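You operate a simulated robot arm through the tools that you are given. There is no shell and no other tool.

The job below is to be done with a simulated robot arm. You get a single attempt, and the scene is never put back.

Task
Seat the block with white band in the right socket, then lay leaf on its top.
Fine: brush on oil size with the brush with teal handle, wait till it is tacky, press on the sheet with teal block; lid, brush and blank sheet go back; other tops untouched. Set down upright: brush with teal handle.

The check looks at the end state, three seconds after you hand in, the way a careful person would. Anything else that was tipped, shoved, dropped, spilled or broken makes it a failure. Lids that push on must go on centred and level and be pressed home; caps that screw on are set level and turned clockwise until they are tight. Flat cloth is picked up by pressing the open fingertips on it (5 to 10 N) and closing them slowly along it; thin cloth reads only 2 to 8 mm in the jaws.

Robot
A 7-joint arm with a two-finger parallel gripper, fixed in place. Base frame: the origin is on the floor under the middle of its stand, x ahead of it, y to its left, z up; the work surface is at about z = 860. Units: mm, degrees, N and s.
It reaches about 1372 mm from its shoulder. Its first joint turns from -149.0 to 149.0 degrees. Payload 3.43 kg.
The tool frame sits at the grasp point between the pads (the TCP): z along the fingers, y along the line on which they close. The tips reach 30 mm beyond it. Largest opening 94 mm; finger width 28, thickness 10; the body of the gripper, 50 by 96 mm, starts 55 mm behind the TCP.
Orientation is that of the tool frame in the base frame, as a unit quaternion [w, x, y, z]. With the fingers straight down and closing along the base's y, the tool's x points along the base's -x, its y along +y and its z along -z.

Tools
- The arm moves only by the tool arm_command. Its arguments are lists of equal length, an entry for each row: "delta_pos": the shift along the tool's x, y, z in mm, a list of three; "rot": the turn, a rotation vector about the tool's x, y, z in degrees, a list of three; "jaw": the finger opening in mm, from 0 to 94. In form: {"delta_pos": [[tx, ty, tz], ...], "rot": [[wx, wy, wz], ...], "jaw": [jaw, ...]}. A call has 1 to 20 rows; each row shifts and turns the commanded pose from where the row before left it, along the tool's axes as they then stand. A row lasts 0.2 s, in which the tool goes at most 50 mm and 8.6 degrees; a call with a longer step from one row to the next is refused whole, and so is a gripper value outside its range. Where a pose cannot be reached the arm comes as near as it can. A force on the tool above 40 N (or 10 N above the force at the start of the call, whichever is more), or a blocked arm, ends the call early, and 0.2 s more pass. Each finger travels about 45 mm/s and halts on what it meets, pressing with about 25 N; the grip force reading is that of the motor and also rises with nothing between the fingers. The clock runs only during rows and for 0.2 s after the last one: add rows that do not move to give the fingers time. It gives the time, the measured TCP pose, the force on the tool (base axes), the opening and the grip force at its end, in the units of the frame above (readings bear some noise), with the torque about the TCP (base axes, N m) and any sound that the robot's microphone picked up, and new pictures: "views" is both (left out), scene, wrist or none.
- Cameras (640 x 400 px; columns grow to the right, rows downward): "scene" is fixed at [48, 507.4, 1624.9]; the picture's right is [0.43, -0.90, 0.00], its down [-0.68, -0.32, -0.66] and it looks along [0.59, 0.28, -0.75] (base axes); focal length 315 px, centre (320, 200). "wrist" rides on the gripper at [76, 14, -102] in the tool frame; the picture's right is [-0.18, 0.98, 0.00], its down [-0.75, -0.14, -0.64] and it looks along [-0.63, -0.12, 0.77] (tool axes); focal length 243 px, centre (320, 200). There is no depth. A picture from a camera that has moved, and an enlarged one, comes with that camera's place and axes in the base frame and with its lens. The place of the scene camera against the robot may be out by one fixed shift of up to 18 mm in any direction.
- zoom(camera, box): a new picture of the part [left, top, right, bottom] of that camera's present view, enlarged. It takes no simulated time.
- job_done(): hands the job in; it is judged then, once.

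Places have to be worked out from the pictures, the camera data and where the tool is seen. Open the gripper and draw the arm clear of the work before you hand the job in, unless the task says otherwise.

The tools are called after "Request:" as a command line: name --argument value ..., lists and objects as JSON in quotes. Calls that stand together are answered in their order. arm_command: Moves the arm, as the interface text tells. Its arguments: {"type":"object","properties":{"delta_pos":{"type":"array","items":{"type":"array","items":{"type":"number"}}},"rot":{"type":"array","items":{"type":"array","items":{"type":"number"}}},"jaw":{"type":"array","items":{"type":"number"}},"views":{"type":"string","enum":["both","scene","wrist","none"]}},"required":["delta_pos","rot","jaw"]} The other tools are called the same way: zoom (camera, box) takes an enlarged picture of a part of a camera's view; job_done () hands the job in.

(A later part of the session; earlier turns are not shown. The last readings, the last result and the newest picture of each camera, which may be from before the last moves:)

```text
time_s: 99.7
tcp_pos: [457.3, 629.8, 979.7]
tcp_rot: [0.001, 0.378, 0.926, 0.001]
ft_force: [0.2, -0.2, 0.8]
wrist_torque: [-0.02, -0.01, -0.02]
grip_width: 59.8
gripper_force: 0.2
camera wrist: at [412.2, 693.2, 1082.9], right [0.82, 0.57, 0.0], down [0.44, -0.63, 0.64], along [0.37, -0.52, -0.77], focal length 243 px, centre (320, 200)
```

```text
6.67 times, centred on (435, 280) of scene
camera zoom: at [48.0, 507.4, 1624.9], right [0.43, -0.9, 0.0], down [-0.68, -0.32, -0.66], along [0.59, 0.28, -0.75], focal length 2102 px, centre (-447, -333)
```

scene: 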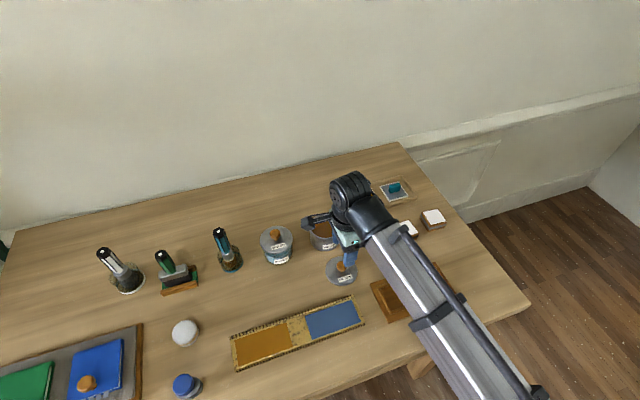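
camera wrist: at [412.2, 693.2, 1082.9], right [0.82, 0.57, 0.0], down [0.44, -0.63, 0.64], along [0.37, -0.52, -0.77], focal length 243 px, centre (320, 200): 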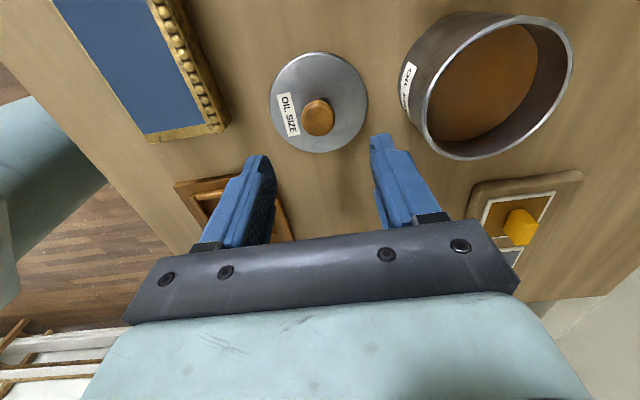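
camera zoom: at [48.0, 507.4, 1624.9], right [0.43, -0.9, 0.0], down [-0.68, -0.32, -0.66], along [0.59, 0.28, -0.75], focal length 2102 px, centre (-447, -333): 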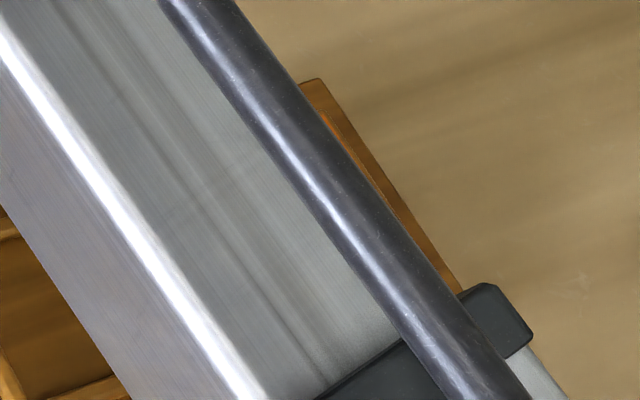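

The brush is upright in its cup and the lid's knob is within 2 mm of the jaw centre. I'll descend and grip the knob.

Request:
arm_command --delta_pos '[[1.5, -1.1, 0], [0, 0, 25], [0, 0, 25], [0, 0, 20], [0, 0, 8], [0, 0, 0]]' --rot '[[0, 0, 0], [0, 0, 0], [0, 0, 0], [0, 0, 0], [0, 0, 0], [0, 0, 0]]' --jaw '[60, 60, 60, 60, 60, 60]' --views "none"

Request:
arm_command --delta_pos '[[0, 0, 0]]' --rot '[[0, 0, 0]]' --jaw '[60]' --views "wrist"

Request:
zoom --camera "wrist" --box '[220, 80, 420, 230]'

```text
time_s: 101.1
tcp_pos: [454.6, 631.9, 901.8]
tcp_rot: [0.001, 0.378, 0.926, 0.001]
ft_force: [-0.5, 0.7, -0.6]
wrist_torque: [0.02, -0.02, -0.02]
grip_width: 60.1
gripper_force: 0.1
```

```text
time_s: 101.5
tcp_pos: [454.8, 631.3, 903.0]
tcp_rot: [0.0, 0.379, 0.926, 0.002]
ft_force: [1.4, -0.3, 0.5]
wrist_torque: [0.01, 0.01, -0.02]
grip_width: 59.7
gripper_force: 0.1
camera wrist: at [409.8, 694.7, 1005.2], right [0.82, 0.57, 0.0], down [0.44, -0.63, 0.64], along [0.37, -0.52, -0.77], focal length 243 px, centre (320, 200)
```

wrist: 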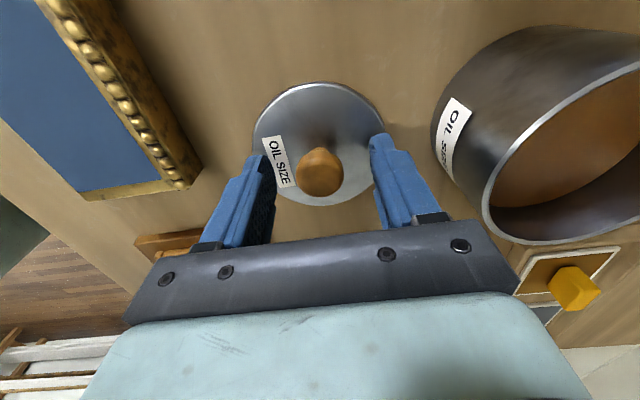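

```text
2.67 times, centred on (320, 155) of wrist
camera zoom: at [409.8, 694.7, 1005.2], right [0.82, 0.57, 0.0], down [0.44, -0.63, 0.64], along [0.37, -0.52, -0.77], focal length 647 px, centre (320, 320)
```

zoom: 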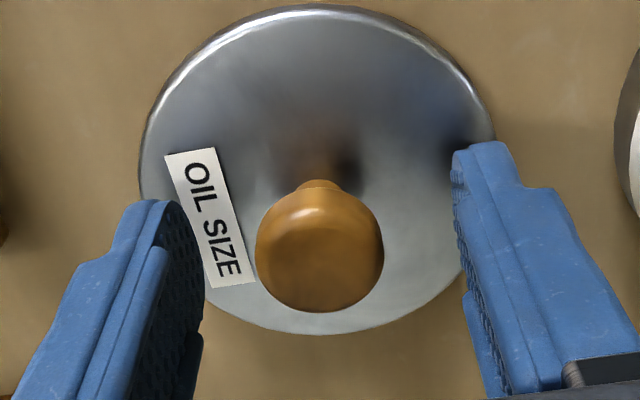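

Tips are still about 7 mm above the lid. I'll go 3.5 mm lower, shift 1.5 mm to repeat the earlier grip, and close on the knob.

Request:
arm_command --delta_pos '[[-1.5, -0.3, 3.5], [0, 0, 0], [0, 0, 0], [0, 0, 0], [0, 0, 0], [0, 0, 0], [0, 0, 0]]' --rot '[[0, 0, 0], [0, 0, 0], [0, 0, 0], [0, 0, 0], [0, 0, 0], [0, 0, 0], [0, 0, 0]]' --jaw '[60, 48, 38, 30, 24, 20, 20]' --views "wrist"

Request:
zoom --camera "wrist" --box '[220, 80, 420, 230]'

```text
time_s: 103.1
tcp_pos: [456.0, 630.2, 899.2]
tcp_rot: [0.0, 0.378, 0.926, 0.002]
ft_force: [-0.7, -1.1, 1.0]
wrist_torque: [-0.02, -0.03, 0.01]
grip_width: 25.8
gripper_force: 24.8
camera wrist: at [410.2, 693.9, 1001.4], right [0.82, 0.57, 0.0], down [0.44, -0.63, 0.64], along [0.37, -0.52, -0.77], focal length 243 px, centre (320, 200)
```

wrist: 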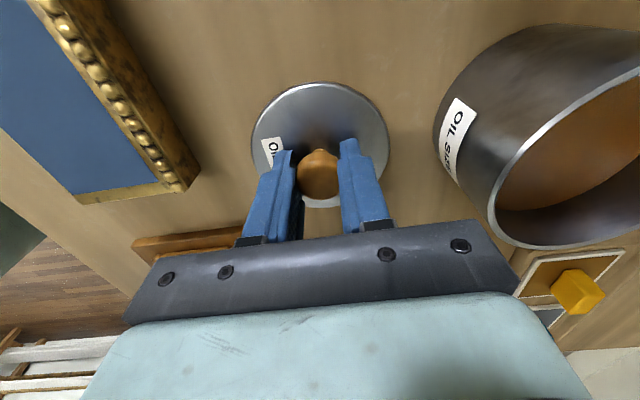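

```text
2.67 times, centred on (320, 155) of wrist
camera zoom: at [410.2, 693.9, 1001.4], right [0.82, 0.57, 0.0], down [0.44, -0.63, 0.64], along [0.37, -0.52, -0.77], focal length 647 px, centre (320, 320)
```

zoom: 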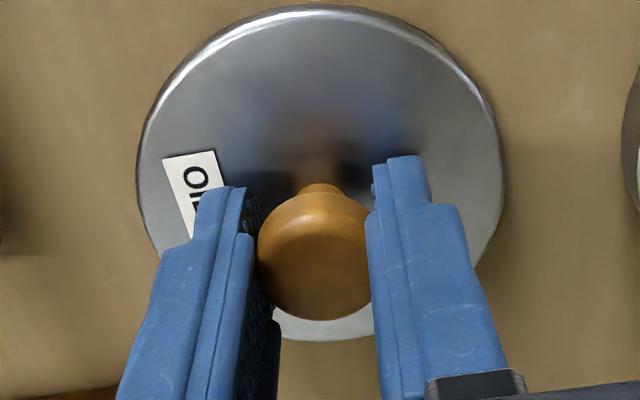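

The grip matches the earlier one. I'll lift the lid and carry it back over the tin.

Request:
arm_command --delta_pos '[[0, 0, -6], [0, 0, -20], [0, 0, -40], [0, 0, -40], [2, 37.7, 0], [2, 37.7, 0], [2, 37.7, 0], [0, 0, 0]]' --rot '[[0, 0, 0], [0, 0, 0], [0, 0, 0], [0, 0, 0], [0, 0, 0], [0, 0, 0], [0, 0, 0], [0, 0, 0]]' --jaw '[20, 20, 20, 20, 20, 20, 20, 20]' --views "both"

Request:
zoom --camera "wrist" --box '[220, 40, 420, 220]'

Request:
zoom --camera "scene" --box '[280, 180, 380, 260]'

```text
time_s: 104.9
tcp_pos: [528.6, 714.3, 1003.8]
tcp_rot: [0.001, 0.378, 0.926, 0.001]
ft_force: [-0.7, -0.1, -1.7]
wrist_torque: [0.0, 0.03, -0.01]
grip_width: 25.3
gripper_force: 25.5
camera wrist: at [483.6, 777.2, 1107.4], right [0.82, 0.57, 0.0], down [0.44, -0.63, 0.64], along [0.37, -0.52, -0.77], focal length 243 px, centre (320, 200)
```

scene: 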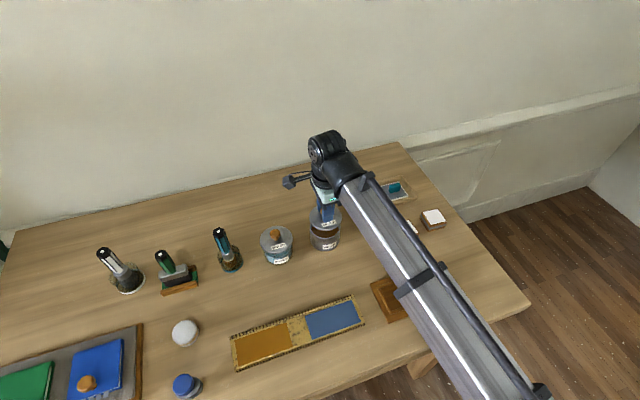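
wrist: 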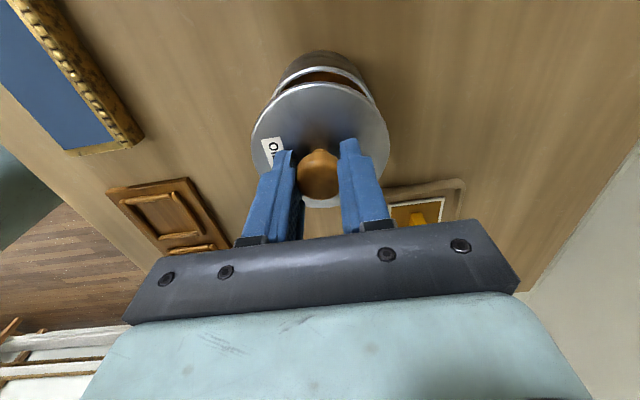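

```text
2.22 times, centred on (320, 130) of wrist
camera zoom: at [483.6, 777.2, 1107.4], right [0.82, 0.57, 0.0], down [0.44, -0.63, 0.64], along [0.37, -0.52, -0.77], focal length 539 px, centre (320, 356)
```

zoom: 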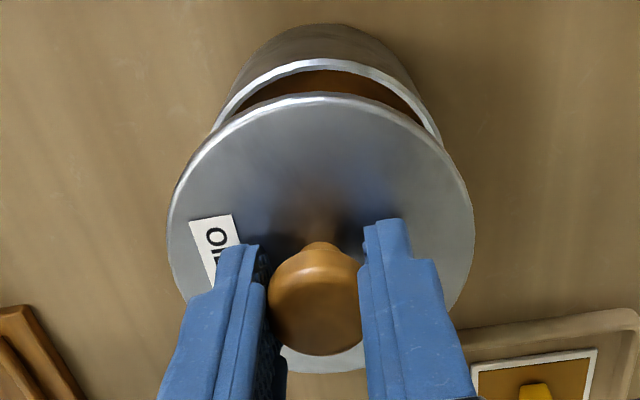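

```text
5.00 times, centred on (330, 220) of scene
camera zoom: at [48.0, 507.4, 1624.9], right [0.43, -0.9, 0.0], down [-0.68, -0.32, -0.66], along [0.59, 0.28, -0.75], focal length 1576 px, centre (270, 100)
```

zoom: 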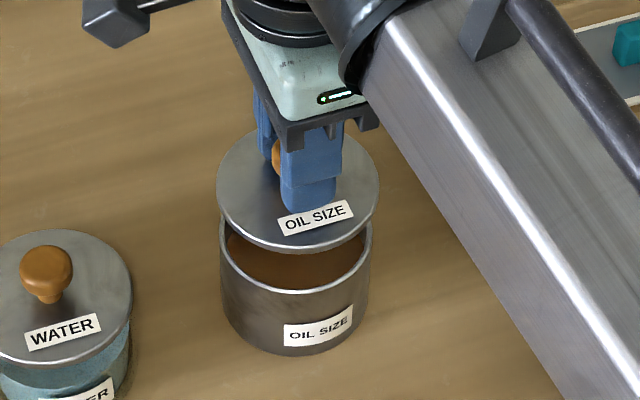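

The lid hangs level and centred over the tin. I'll lower it close to the rim and check from the side.

Request:
arm_command --delta_pos '[[0, 0, 15], [0, 0, 10], [0, 0, 5], [0, 0, 0]]' --rot '[[0, 0, 0], [0, 0, 0], [0, 0, 0], [0, 0, 0]]' --jaw '[20, 20, 20, 20]' --views "both"

Request:
zoom --camera "wrist" --box '[220, 40, 420, 220]'

Request:
zoom --camera "scene" --box '[295, 200, 355, 250]'

```text
time_s: 105.9
tcp_pos: [531.1, 716.7, 974.0]
tcp_rot: [0.001, 0.378, 0.926, 0.001]
ft_force: [0.7, 0.2, -0.2]
wrist_torque: [0.03, 0.02, 0.02]
grip_width: 25.5
gripper_force: 25.1
camera wrist: at [486.1, 779.4, 1077.6], right [0.82, 0.57, 0.0], down [0.44, -0.63, 0.64], along [0.37, -0.52, -0.77], focal length 243 px, centre (320, 200)
```

scene: 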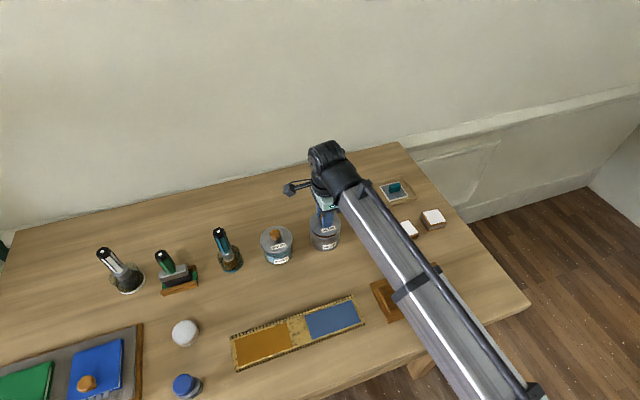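
wrist: 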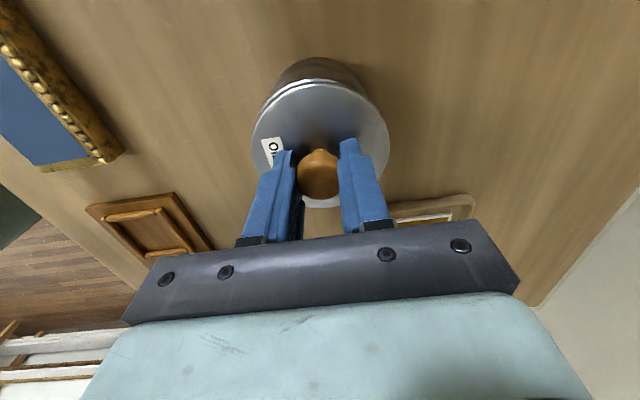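

```text
2.22 times, centred on (320, 130) of wrist
camera zoom: at [486.1, 779.4, 1077.6], right [0.82, 0.57, 0.0], down [0.44, -0.63, 0.64], along [0.37, -0.52, -0.77], focal length 539 px, centre (320, 356)
```

zoom: 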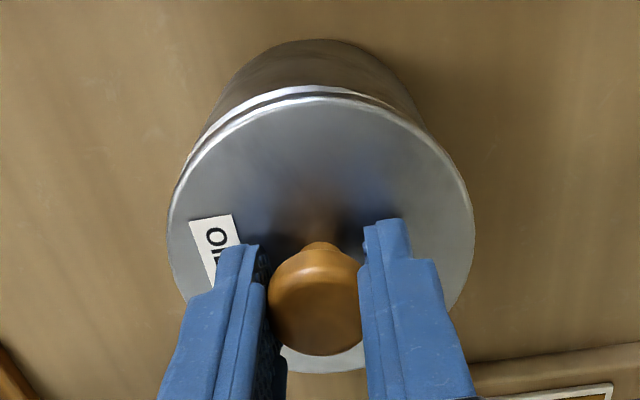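

```text
8.00 times, centred on (325, 225) of scene
camera zoom: at [48.0, 507.4, 1624.9], right [0.43, -0.9, 0.0], down [-0.68, -0.32, -0.66], along [0.59, 0.28, -0.75], focal length 2522 px, centre (280, 0)
```

zoom: 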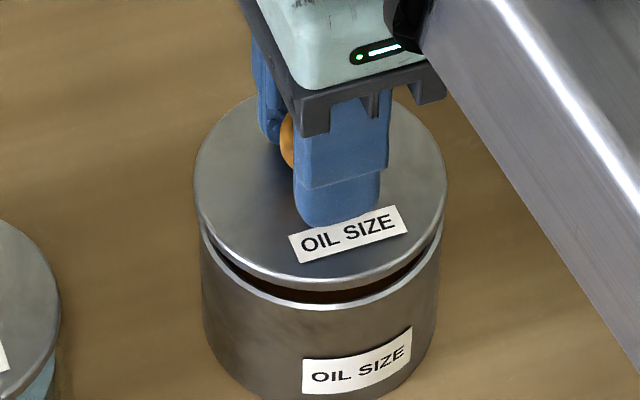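

Kinematics agree with where the lid came off to within half a millimetre, and the scene view shows it concentric. Lowering onto the rim in small steps.

Request:
arm_command --delta_pos '[[0, 0, 2], [0, 0, 2], [0, 0, 0]]' --rot '[[0, 0, 0], [0, 0, 0], [0, 0, 0]]' --jaw '[20, 20, 20]' --views "none"

Request:
arm_command --delta_pos '[[0, 0, 1.5], [0, 0, 1], [0, 0, 0]]' --rot '[[0, 0, 0], [0, 0, 0], [0, 0, 0]]' --jaw '[20, 20, 20]' --views "none"

Request:
arm_command --delta_pos '[[0, 0, 1], [0, 0, 1], [0, 0, 0]]' --rot '[[0, 0, 0], [0, 0, 0], [0, 0, 0]]' --jaw '[20, 20, 20]' --views "both"

Request:
zoom --camera "scene" --box '[295, 200, 355, 250]'

Request:
zoom --camera "wrist" --box '[220, 40, 420, 220]'

```text
time_s: 106.7
tcp_pos: [530.6, 716.2, 970.5]
tcp_rot: [0.001, 0.378, 0.926, 0.002]
ft_force: [-0.1, 0.1, -0.8]
wrist_torque: [-0.02, 0.0, -0.03]
grip_width: 25.6
gripper_force: 25.2
```

```text
time_s: 107.5
tcp_pos: [530.7, 716.4, 967.8]
tcp_rot: [0.001, 0.378, 0.926, 0.001]
ft_force: [0.2, -0.6, -0.7]
wrist_torque: [0.01, -0.01, -0.03]
grip_width: 25.2
gripper_force: 24.9
```

```text
time_s: 108.3
tcp_pos: [530.1, 714.6, 966.9]
tcp_rot: [0.0, 0.377, 0.926, 0.001]
ft_force: [0.2, 1.6, 0.1]
wrist_torque: [0.01, -0.03, 0.01]
grip_width: 25.3
gripper_force: 25.1
camera wrist: at [485.4, 778.7, 1069.5], right [0.82, 0.57, 0.0], down [0.44, -0.63, 0.64], along [0.37, -0.52, -0.77], focal length 243 px, centre (320, 200)
```

scene: 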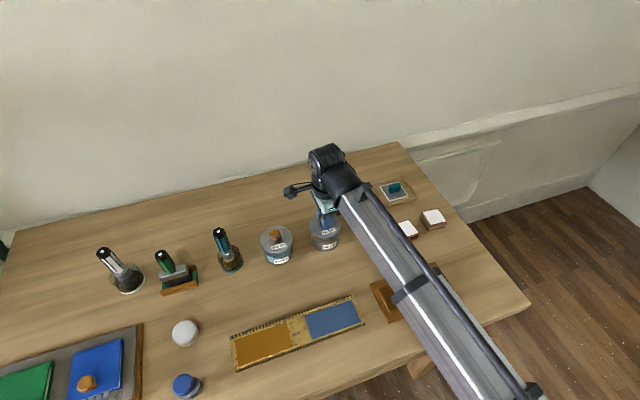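
wrist: 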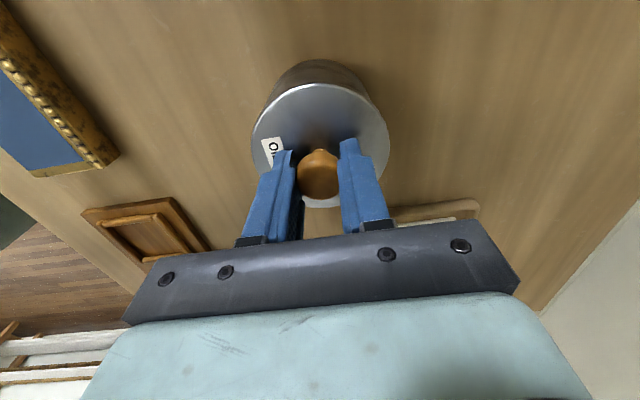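

```text
8.00 times, centred on (325, 225) of scene
camera zoom: at [48.0, 507.4, 1624.9], right [0.43, -0.9, 0.0], down [-0.68, -0.32, -0.66], along [0.59, 0.28, -0.75], focal length 2522 px, centre (280, 0)
```

zoom: 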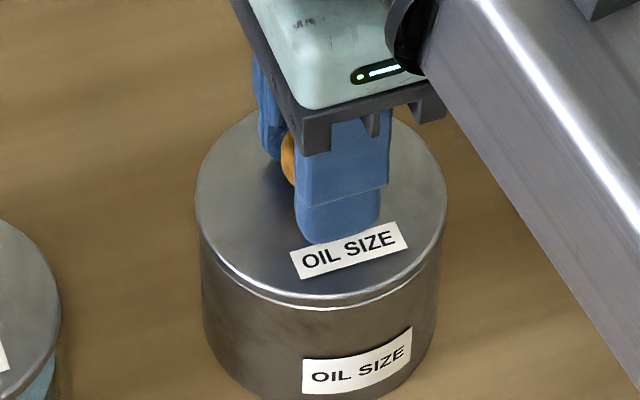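

```text
2.22 times, centred on (320, 130) of wrist
camera zoom: at [485.4, 778.7, 1069.5], right [0.82, 0.57, 0.0], down [0.44, -0.63, 0.64], along [0.37, -0.52, -0.77], focal length 539 px, centre (320, 356)
```

zoom: 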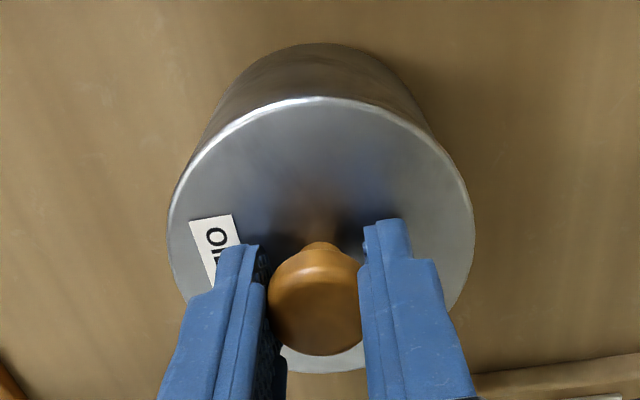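

The gap is nearly closed and the lid is concentric. Continuing down to press it home.

Request:
arm_command --delta_pos '[[0, 0, 0.8], [0, 0, 0.8], [0, 0, 0]]' --rot '[[0, 0, 0], [0, 0, 0], [0, 0, 0]]' --jaw '[20, 20, 20]' --views "none"

Request:
arm_command --delta_pos '[[0, 0, 0.6], [0, 0, 0]]' --rot '[[0, 0, 0], [0, 0, 0]]' --jaw '[20, 20]' --views "none"

Request:
arm_command --delta_pos '[[0, 0, 0.6], [0, 0, 0]]' --rot '[[0, 0, 0], [0, 0, 0]]' --jaw '[20, 20]' --views "none"

```text
time_s: 109.1
tcp_pos: [530.2, 715.2, 965.6]
tcp_rot: [0.001, 0.378, 0.926, 0.001]
ft_force: [-0.6, 0.0, -0.8]
wrist_torque: [0.0, 0.02, -0.02]
grip_width: 25.6
gripper_force: 25.5
```

```text
time_s: 109.7
tcp_pos: [530.3, 715.9, 965.1]
tcp_rot: [0.0, 0.377, 0.926, 0.002]
ft_force: [0.8, -3.3, 7.3]
wrist_torque: [-0.16, -0.01, 0.01]
grip_width: 25.5
gripper_force: 25.2
heard: snap
```

```text
time_s: 110.3
tcp_pos: [528.8, 715.6, 964.8]
tcp_rot: [0.001, 0.378, 0.926, 0.002]
ft_force: [-1.4, -4.8, 10.0]
wrist_torque: [-0.12, 0.01, -0.03]
grip_width: 25.6
gripper_force: 24.8
```

I heard the snap as the lid seated. I'll press a bit more firmly, then release.

Request:
arm_command --delta_pos '[[0, 0, 0.6], [0, 0, 0]]' --rot '[[0, 0, 0], [0, 0, 0]]' --jaw '[20, 20]' --views "none"

Request:
arm_command --delta_pos '[[0, 0, 0.6], [0, 0, 0]]' --rot '[[0, 0, 0], [0, 0, 0]]' --jaw '[20, 20]' --views "both"

Request:
zoom --camera "scene" --box '[295, 200, 355, 250]'

Request:
zoom --camera "wrist" --box '[220, 40, 420, 220]'

```text
time_s: 110.9
tcp_pos: [529.2, 715.9, 964.5]
tcp_rot: [0.001, 0.378, 0.926, 0.003]
ft_force: [-1.2, -4.5, 17.2]
wrist_torque: [-0.15, 0.05, -0.02]
grip_width: 25.7
gripper_force: 24.9
```

```text
time_s: 111.5
tcp_pos: [530.6, 715.6, 965.1]
tcp_rot: [0.002, 0.378, 0.926, 0.004]
ft_force: [2.9, -4.3, 36.4]
wrist_torque: [-0.19, -0.06, 0.02]
grip_width: 25.3
gripper_force: 24.5
camera wrist: at [484.6, 778.5, 1067.8], right [0.82, 0.57, 0.01], down [0.44, -0.63, 0.64], along [0.37, -0.52, -0.77], focal length 243 px, centre (320, 200)
```

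scene: 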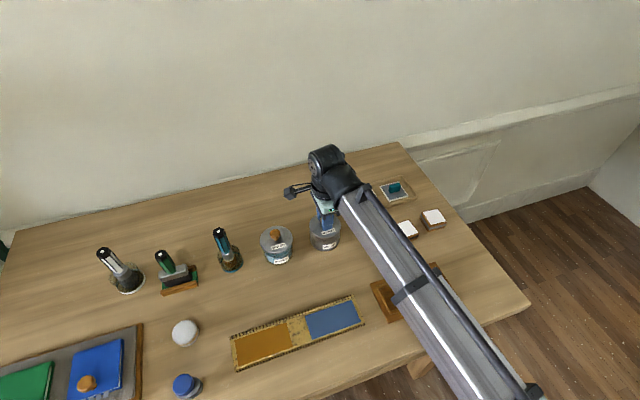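
wrist: 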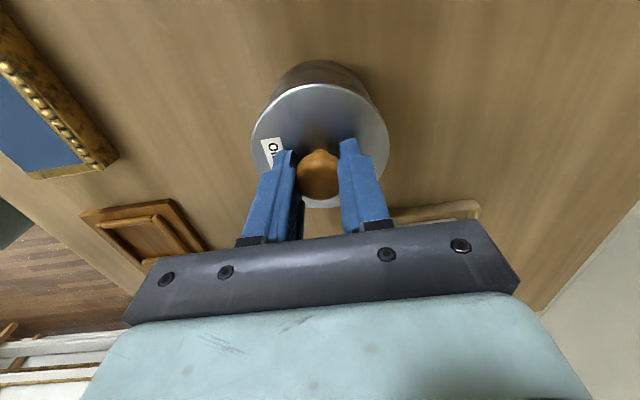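

```text
8.00 times, centred on (325, 225) of scene
camera zoom: at [48.0, 507.4, 1624.9], right [0.43, -0.9, 0.0], down [-0.68, -0.32, -0.66], along [0.59, 0.28, -0.75], focal length 2522 px, centre (280, 0)
```

zoom: 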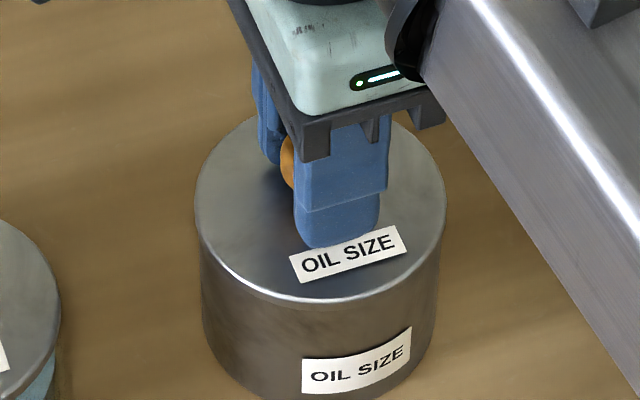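

```text
2.22 times, centred on (320, 130) of wrist
camera zoom: at [484.6, 778.5, 1067.8], right [0.82, 0.57, 0.01], down [0.44, -0.63, 0.64], along [0.37, -0.52, -0.77], focal length 539 px, centre (320, 356)
```

zoom: 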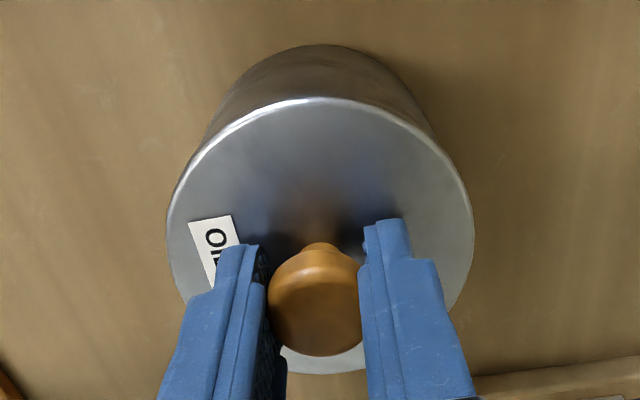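

The lid is flush and was pressed with 36 N. I'll relieve the pressure, release the knob and lift away.

Request:
arm_command --delta_pos '[[0, 0, -1.5], [0, 0, 0], [0, 0, 0], [0, 0, 0], [0, 0, 0]]' --rot '[[0, 0, 0], [0, 0, 0], [0, 0, 0], [0, 0, 0], [0, 0, 0]]' --jaw '[20, 30, 42, 52, 52]' --views "none"

Request:
arm_command --delta_pos '[[0, 0, -10], [0, 0, -25], [0, 0, -40], [0, 0, 0]]' --rot '[[0, 0, 0], [0, 0, 0], [0, 0, 0], [0, 0, 0]]' --jaw '[52, 52, 60, 60]' --views "both"

Request:
zoom --camera "scene" --box '[295, 200, 355, 250]'

Request:
zoom --camera "wrist" --box '[220, 40, 420, 220]'

```text
time_s: 112.7
tcp_pos: [529.9, 716.8, 963.4]
tcp_rot: [0.001, 0.377, 0.926, 0.001]
ft_force: [-0.8, 0.1, -0.3]
wrist_torque: [0.0, -0.01, 0.01]
grip_width: 52.1
gripper_force: 0.0
```

```text
time_s: 113.7
tcp_pos: [532.6, 714.4, 1041.4]
tcp_rot: [0.0, 0.378, 0.926, 0.002]
ft_force: [-0.7, -0.1, 0.8]
wrist_torque: [0.03, 0.03, 0.01]
grip_width: 60.1
gripper_force: 0.1
camera wrist: at [487.7, 778.5, 1144.3], right [0.82, 0.57, 0.0], down [0.44, -0.63, 0.64], along [0.37, -0.52, -0.77], focal length 243 px, centre (320, 200)
```

scene: 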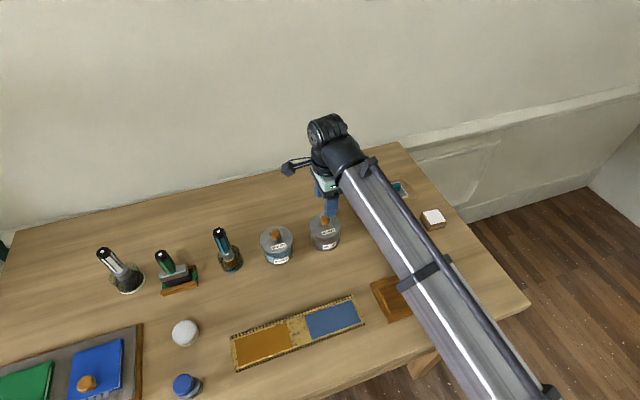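
wrist: 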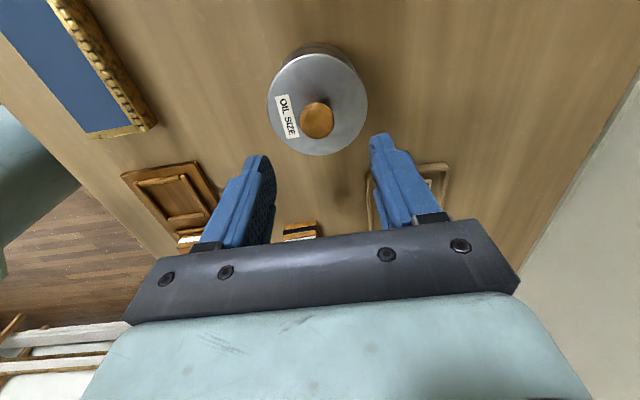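

```text
8.00 times, centred on (325, 225) of scene
camera zoom: at [48.0, 507.4, 1624.9], right [0.43, -0.9, 0.0], down [-0.68, -0.32, -0.66], along [0.59, 0.28, -0.75], focal length 2522 px, centre (280, 0)
```

zoom: 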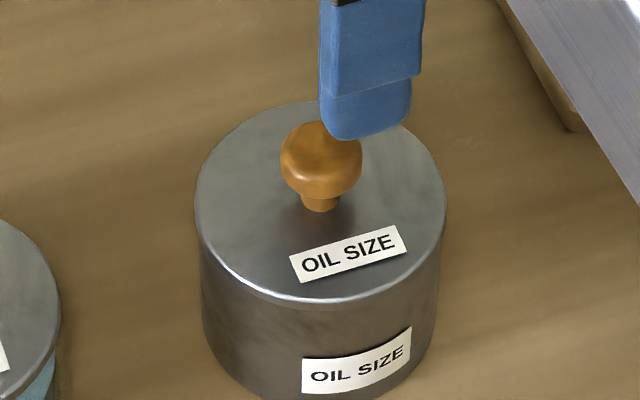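

```text
2.22 times, centred on (320, 130) of wrist
camera zoom: at [487.7, 778.5, 1144.3], right [0.82, 0.57, 0.0], down [0.44, -0.63, 0.64], along [0.37, -0.52, -0.77], focal length 539 px, centre (320, 356)
```

zoom: 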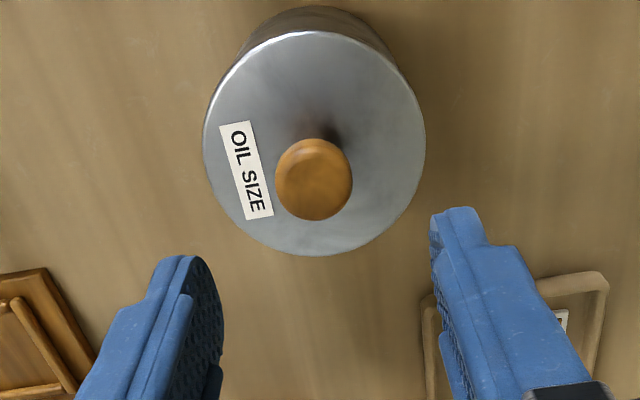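

The tin is closed with the lid level and pressed home, and the brush is back in its cup. Next I'll go look at the leaf tray and at the state of the size on the block.

Request:
arm_command --delta_pos '[[-36.4, 16.2, 0], [-36.4, 16.2, 0], [-36.4, 16.2, 0], [-36.4, 16.2, 0], [-36.4, 16.2, 0], [-36.4, 16.2, 0], [0, 0, 0]]' --rot '[[0, 0, 0], [0, 0, 0], [0, 0, 0], [0, 0, 0], [0, 0, 0], [0, 0, 0], [0, 0, 0]]' --jaw '[94, 94, 94, 94, 94, 94, 94]' --views "both"

Request:
zoom --camera "wrist" --box '[220, 50, 460, 230]'

Request:
zoom --camera "scene" --box '[400, 250, 470, 310]'

```text
time_s: 115.3
tcp_pos: [755.3, 631.7, 1039.2]
tcp_rot: [0.0, 0.378, 0.926, 0.002]
ft_force: [0.3, 0.4, 0.0]
wrist_torque: [0.02, -0.03, 0.01]
grip_width: 93.9
gripper_force: 0.0
camera wrist: at [710.2, 695.5, 1142.8], right [0.82, 0.57, 0.0], down [0.44, -0.63, 0.64], along [0.37, -0.52, -0.77], focal length 243 px, centre (320, 200)
```

scene: 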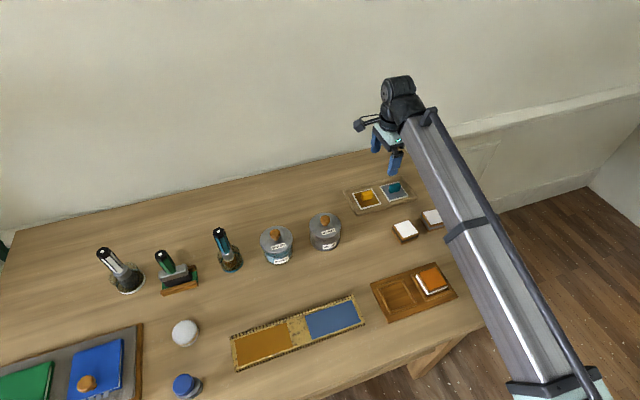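
wrist: 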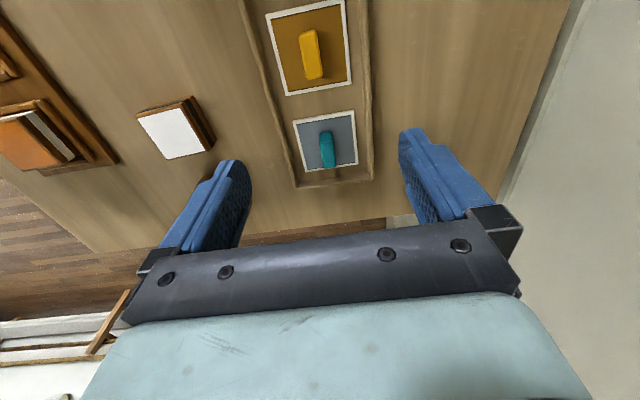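

```text
2.22 times, centred on (340, 140) of wrist
camera zoom: at [710.2, 695.5, 1142.8], right [0.82, 0.57, 0.0], down [0.44, -0.63, 0.64], along [0.37, -0.52, -0.77], focal length 539 px, centre (276, 333)
```

zoom: 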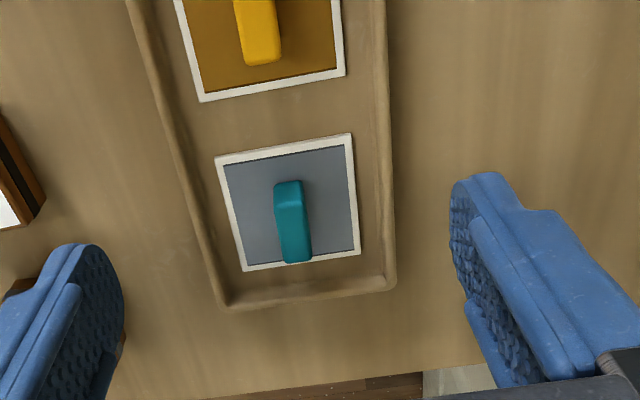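

```text
6.67 times, centred on (435, 280) of scene
camera zoom: at [48.0, 507.4, 1624.9], right [0.43, -0.9, 0.0], down [-0.68, -0.32, -0.66], along [0.59, 0.28, -0.75], focal length 2102 px, centre (-447, -333)
```

zoom: 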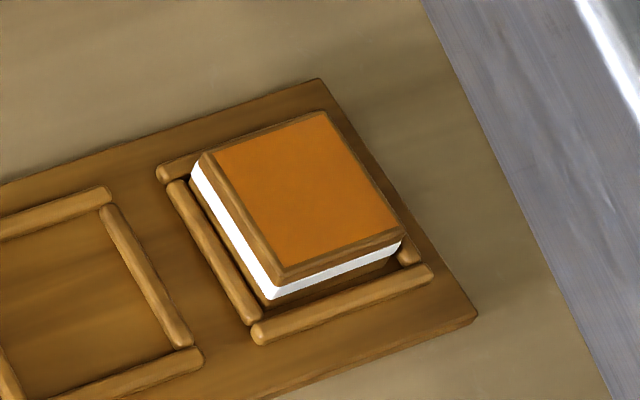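

The sheet with the teal block sits squarely in the tray. I'll zoom on the coated block for its sheen and on the teal handle for its shape.

Request:
zoom --camera "wrist" --box '[0, 80, 120, 190]'

Request:
zoom --camera "wrist" --box '[280, 100, 380, 190]'

Request:
zoom --camera "scene" --box '[340, 170, 420, 220]'

```text
3.64 times, centred on (60, 135) of wrist
camera zoom: at [710.2, 695.5, 1142.8], right [0.82, 0.57, 0.0], down [0.44, -0.63, 0.64], along [0.37, -0.52, -0.77], focal length 882 px, centre (1266, 436)
```

zoom: 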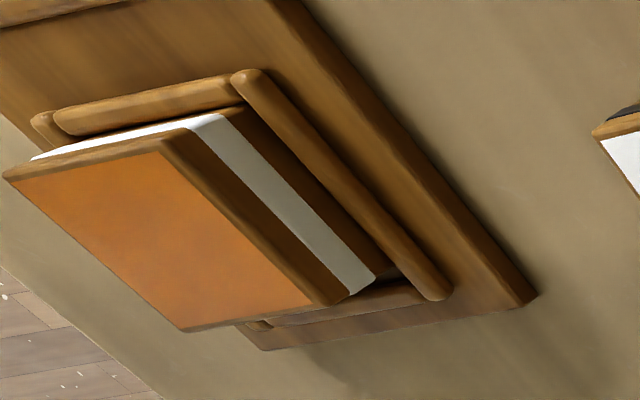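

```text
4.44 times, centred on (330, 145) of wrist
camera zoom: at [710.2, 695.5, 1142.8], right [0.82, 0.57, 0.0], down [0.44, -0.63, 0.64], along [0.37, -0.52, -0.77], focal length 1078 px, centre (276, 444)
```

zoom: 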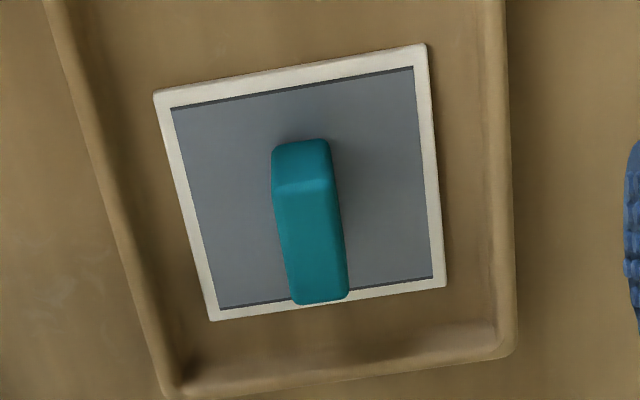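

```text
8.00 times, centred on (380, 195) of scene
camera zoom: at [48.0, 507.4, 1624.9], right [0.43, -0.9, 0.0], down [-0.68, -0.32, -0.66], along [0.59, 0.28, -0.75], focal length 2522 px, centre (-160, 240)
```

zoom: 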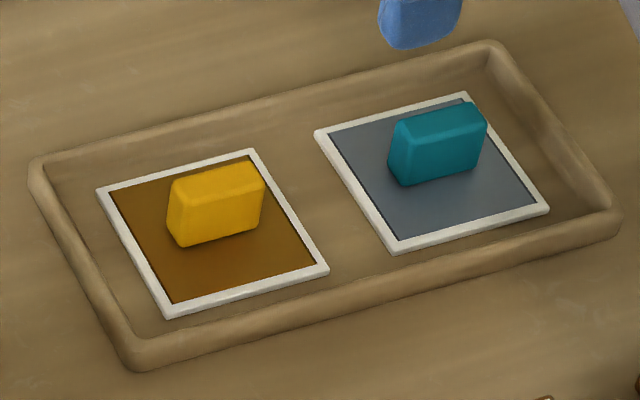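

The handle is a slab about 15 mm wide, 32 mm long and 29 mm tall, centred on a 72 mm sheet that's already aligned with my gripper. I'll compare the size's colour now with the same crop I took right after brushing.

Request:
zoom --camera "scene" --box '[380, 240, 470, 320]'

Request:
zoom --camera "scene" --box '[418, 260, 448, 292]'

```text
5.00 times, centred on (425, 280) of scene
camera zoom: at [48.0, 507.4, 1624.9], right [0.43, -0.9, 0.0], down [-0.68, -0.32, -0.66], along [0.59, 0.28, -0.75], focal length 1576 px, centre (-205, -200)
```

zoom: 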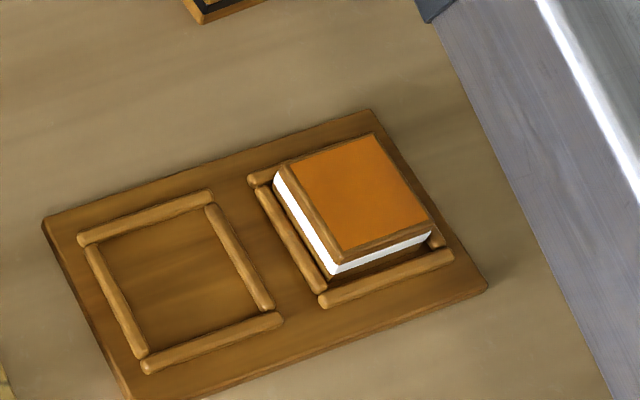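

```text
12.50 times, centred on (433, 276) of scene
camera zoom: at [48.0, 507.4, 1624.9], right [0.43, -0.9, 0.0], down [-0.68, -0.32, -0.66], along [0.59, 0.28, -0.75], focal length 3941 px, centre (-1092, -750)
```

zoom: 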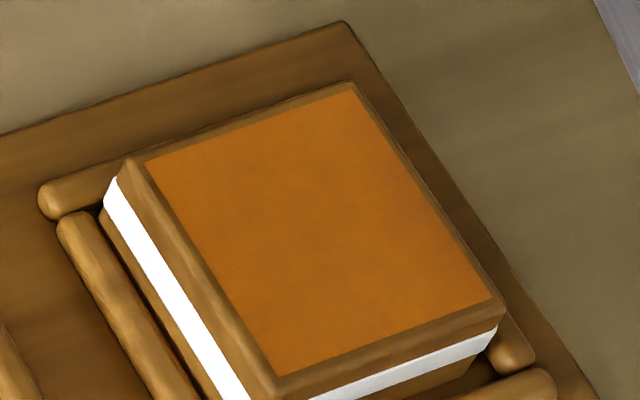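

Colour now looks more satin than right after brushing, but I can't be sure yet. Meanwhile I'll line up over the teal handle with the jaws partly closed so they stay inside the tray.

Request:
arm_command --delta_pos '[[-31.5, -1, 0], [-31.5, -1, 0], [0, 0, 30], [0, 0, 30], [0, 0, 20], [0, 0, 0]]' --rot '[[0, 0, 0], [0, 0, 0], [0, 0, 0], [0, 0, 0], [0, 0, 0], [0, 0, 0]]' --jaw '[80, 60, 44, 44, 44, 44]' --views "both"

Request:
zoom --camera "wrist" --box '[220, 60, 420, 230]'

Request:
zoom --camera "scene" --box '[340, 150, 440, 220]'

```text
time_s: 116.7
tcp_pos: [798.0, 586.0, 960.6]
tcp_rot: [0.0, 0.377, 0.926, 0.002]
ft_force: [-0.1, -0.8, -0.1]
wrist_torque: [0.03, 0.0, 0.03]
grip_width: 44.0
gripper_force: 0.0
camera wrist: at [752.9, 648.6, 1063.6], right [0.82, 0.57, 0.0], down [0.44, -0.63, 0.64], along [0.37, -0.52, -0.77], focal length 243 px, centre (320, 200)
```

scene: 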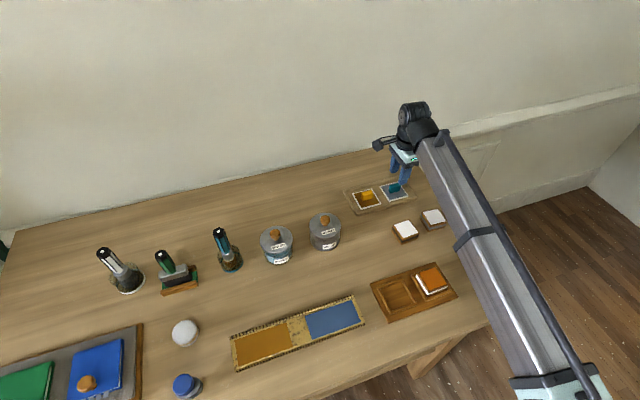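
wrist: 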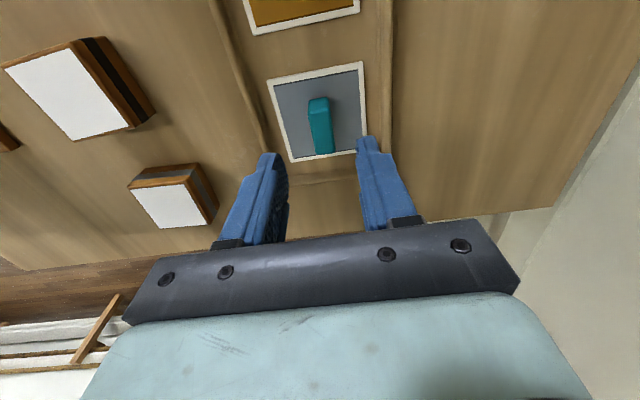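

```text
2.35 times, centred on (320, 145) of wrist
camera zoom: at [752.9, 648.6, 1063.6], right [0.82, 0.57, 0.0], down [0.44, -0.63, 0.64], along [0.37, -0.52, -0.77], focal length 571 px, centre (320, 329)
```

zoom: 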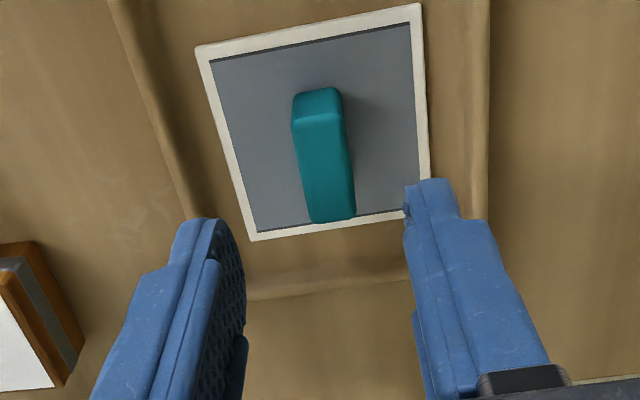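

```text
5.71 times, centred on (390, 185) of scene
camera zoom: at [48.0, 507.4, 1624.9], right [0.43, -0.9, 0.0], down [-0.68, -0.32, -0.66], along [0.59, 0.28, -0.75], focal length 1802 px, centre (-80, 286)
```

zoom: 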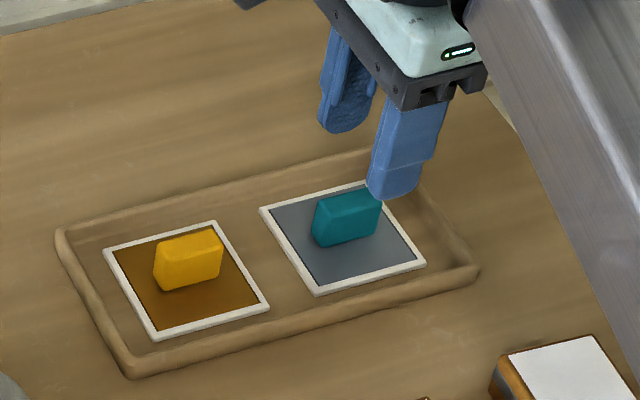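

The handle is within 2 mm of the jaw centre. I'll nudge and descend slowly until the tips are just above the sheet.

Request:
arm_command --delta_pos '[[0.4, 1.7, 0], [0, 0, 20], [0, 0, 20], [0, 0, 12], [0, 0, 4], [0, 0, 0]]' --rot '[[0, 0, 0], [0, 0, 0], [0, 0, 0], [0, 0, 0], [0, 0, 0], [0, 0, 0]]' --jaw '[44, 44, 44, 44, 44, 44]' --views "both"

Request:
zoom --camera "wrist" --box '[220, 60, 420, 240]'

Request:
zoom --camera "scene" --box '[340, 150, 440, 220]'

```text
time_s: 118.1
tcp_pos: [797.2, 587.0, 903.7]
tcp_rot: [0.001, 0.378, 0.926, 0.001]
ft_force: [-0.2, 0.0, -0.1]
wrist_torque: [0.02, -0.02, 0.03]
grip_width: 44.2
gripper_force: 0.1
camera wrist: at [753.6, 651.2, 1006.8], right [0.82, 0.57, 0.0], down [0.44, -0.63, 0.64], along [0.37, -0.52, -0.77], focal length 243 px, centre (320, 200)
```

scene: 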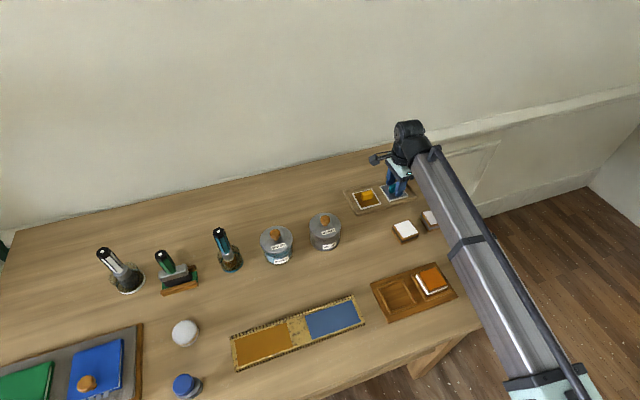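
wrist: 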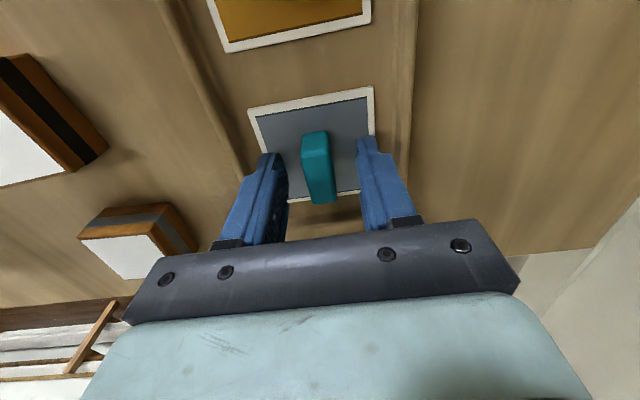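

```text
2.22 times, centred on (320, 150) of wrist
camera zoom: at [753.6, 651.2, 1006.8], right [0.82, 0.57, 0.0], down [0.44, -0.63, 0.64], along [0.37, -0.52, -0.77], focal length 539 px, centre (320, 311)
```

zoom: 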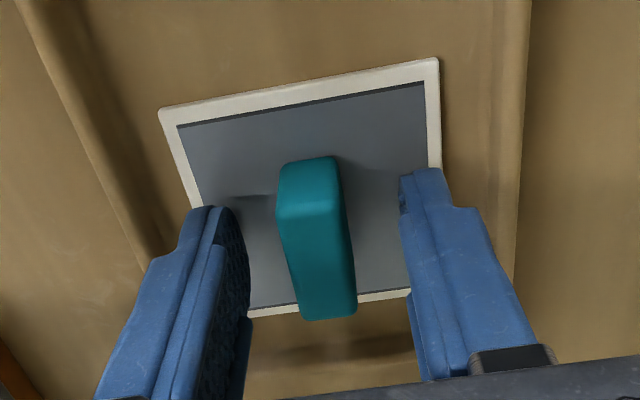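

```text
5.71 times, centred on (390, 185) of scene
camera zoom: at [48.0, 507.4, 1624.9], right [0.43, -0.9, 0.0], down [-0.68, -0.32, -0.66], along [0.59, 0.28, -0.75], focal length 1802 px, centre (-80, 286)
```

zoom: 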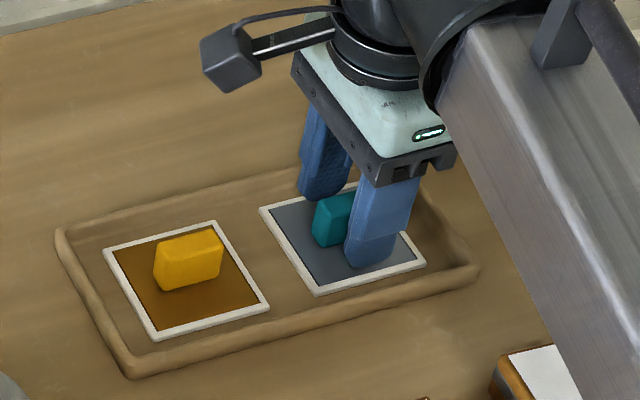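

Tips are just above the sheet and straddle the handle. I'll go 3 mm lower and close.

Request:
arm_command --delta_pos '[[0, 0, 1.5], [0, 0, 1.5], [0, 0, 0], [0, 0, 0], [0, 0, 0], [0, 0, 0], [0, 0, 0]]' --rot '[[0, 0, 0], [0, 0, 0], [0, 0, 0], [0, 0, 0], [0, 0, 0], [0, 0, 0], [0, 0, 0]]' --jaw '[44, 44, 36, 28, 20, 12, 10]' --views "both"

Request:
zoom --camera "wrist" --box '[220, 60, 420, 240]'

Request:
zoom --camera "scene" --box '[340, 150, 440, 220]'

```text
time_s: 119.7
tcp_pos: [798.9, 587.3, 901.3]
tcp_rot: [0.001, 0.378, 0.926, 0.002]
ft_force: [0.2, 0.7, 1.1]
wrist_torque: [-0.01, 0.06, 0.01]
grip_width: 14.4
gripper_force: 25.3
camera wrist: at [754.2, 651.4, 1004.5], right [0.82, 0.57, 0.0], down [0.44, -0.63, 0.64], along [0.37, -0.52, -0.77], focal length 243 px, centre (320, 200)
```

scene: 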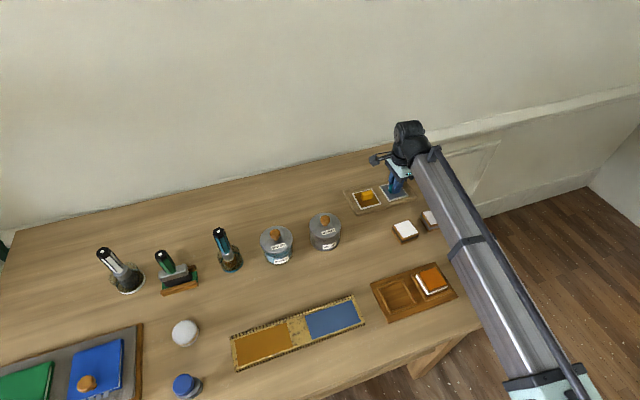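
wrist: 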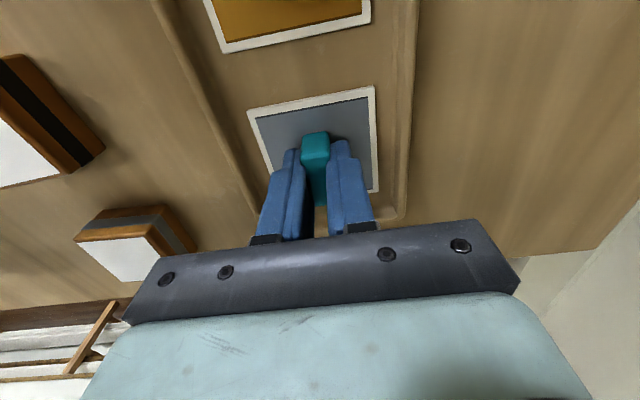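

```text
2.22 times, centred on (320, 150) of wrist
camera zoom: at [754.2, 651.4, 1004.5], right [0.82, 0.57, 0.0], down [0.44, -0.63, 0.64], along [0.37, -0.52, -0.77], focal length 539 px, centre (320, 311)
```

zoom: 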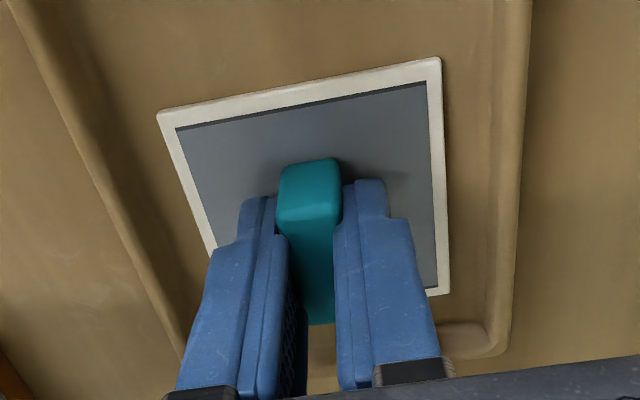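

```text
5.71 times, centred on (390, 185) of scene
camera zoom: at [48.0, 507.4, 1624.9], right [0.43, -0.9, 0.0], down [-0.68, -0.32, -0.66], along [0.59, 0.28, -0.75], focal length 1802 px, centre (-80, 286)
```

zoom: 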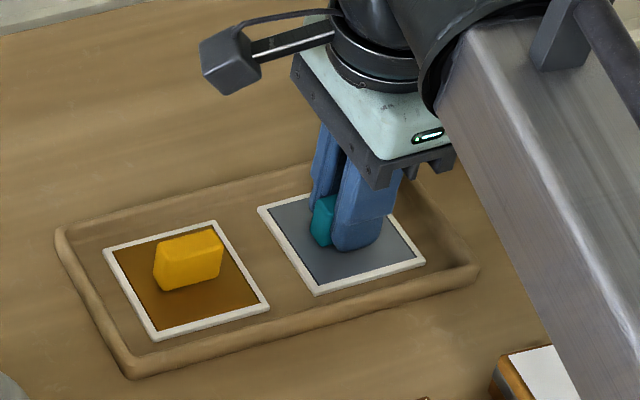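

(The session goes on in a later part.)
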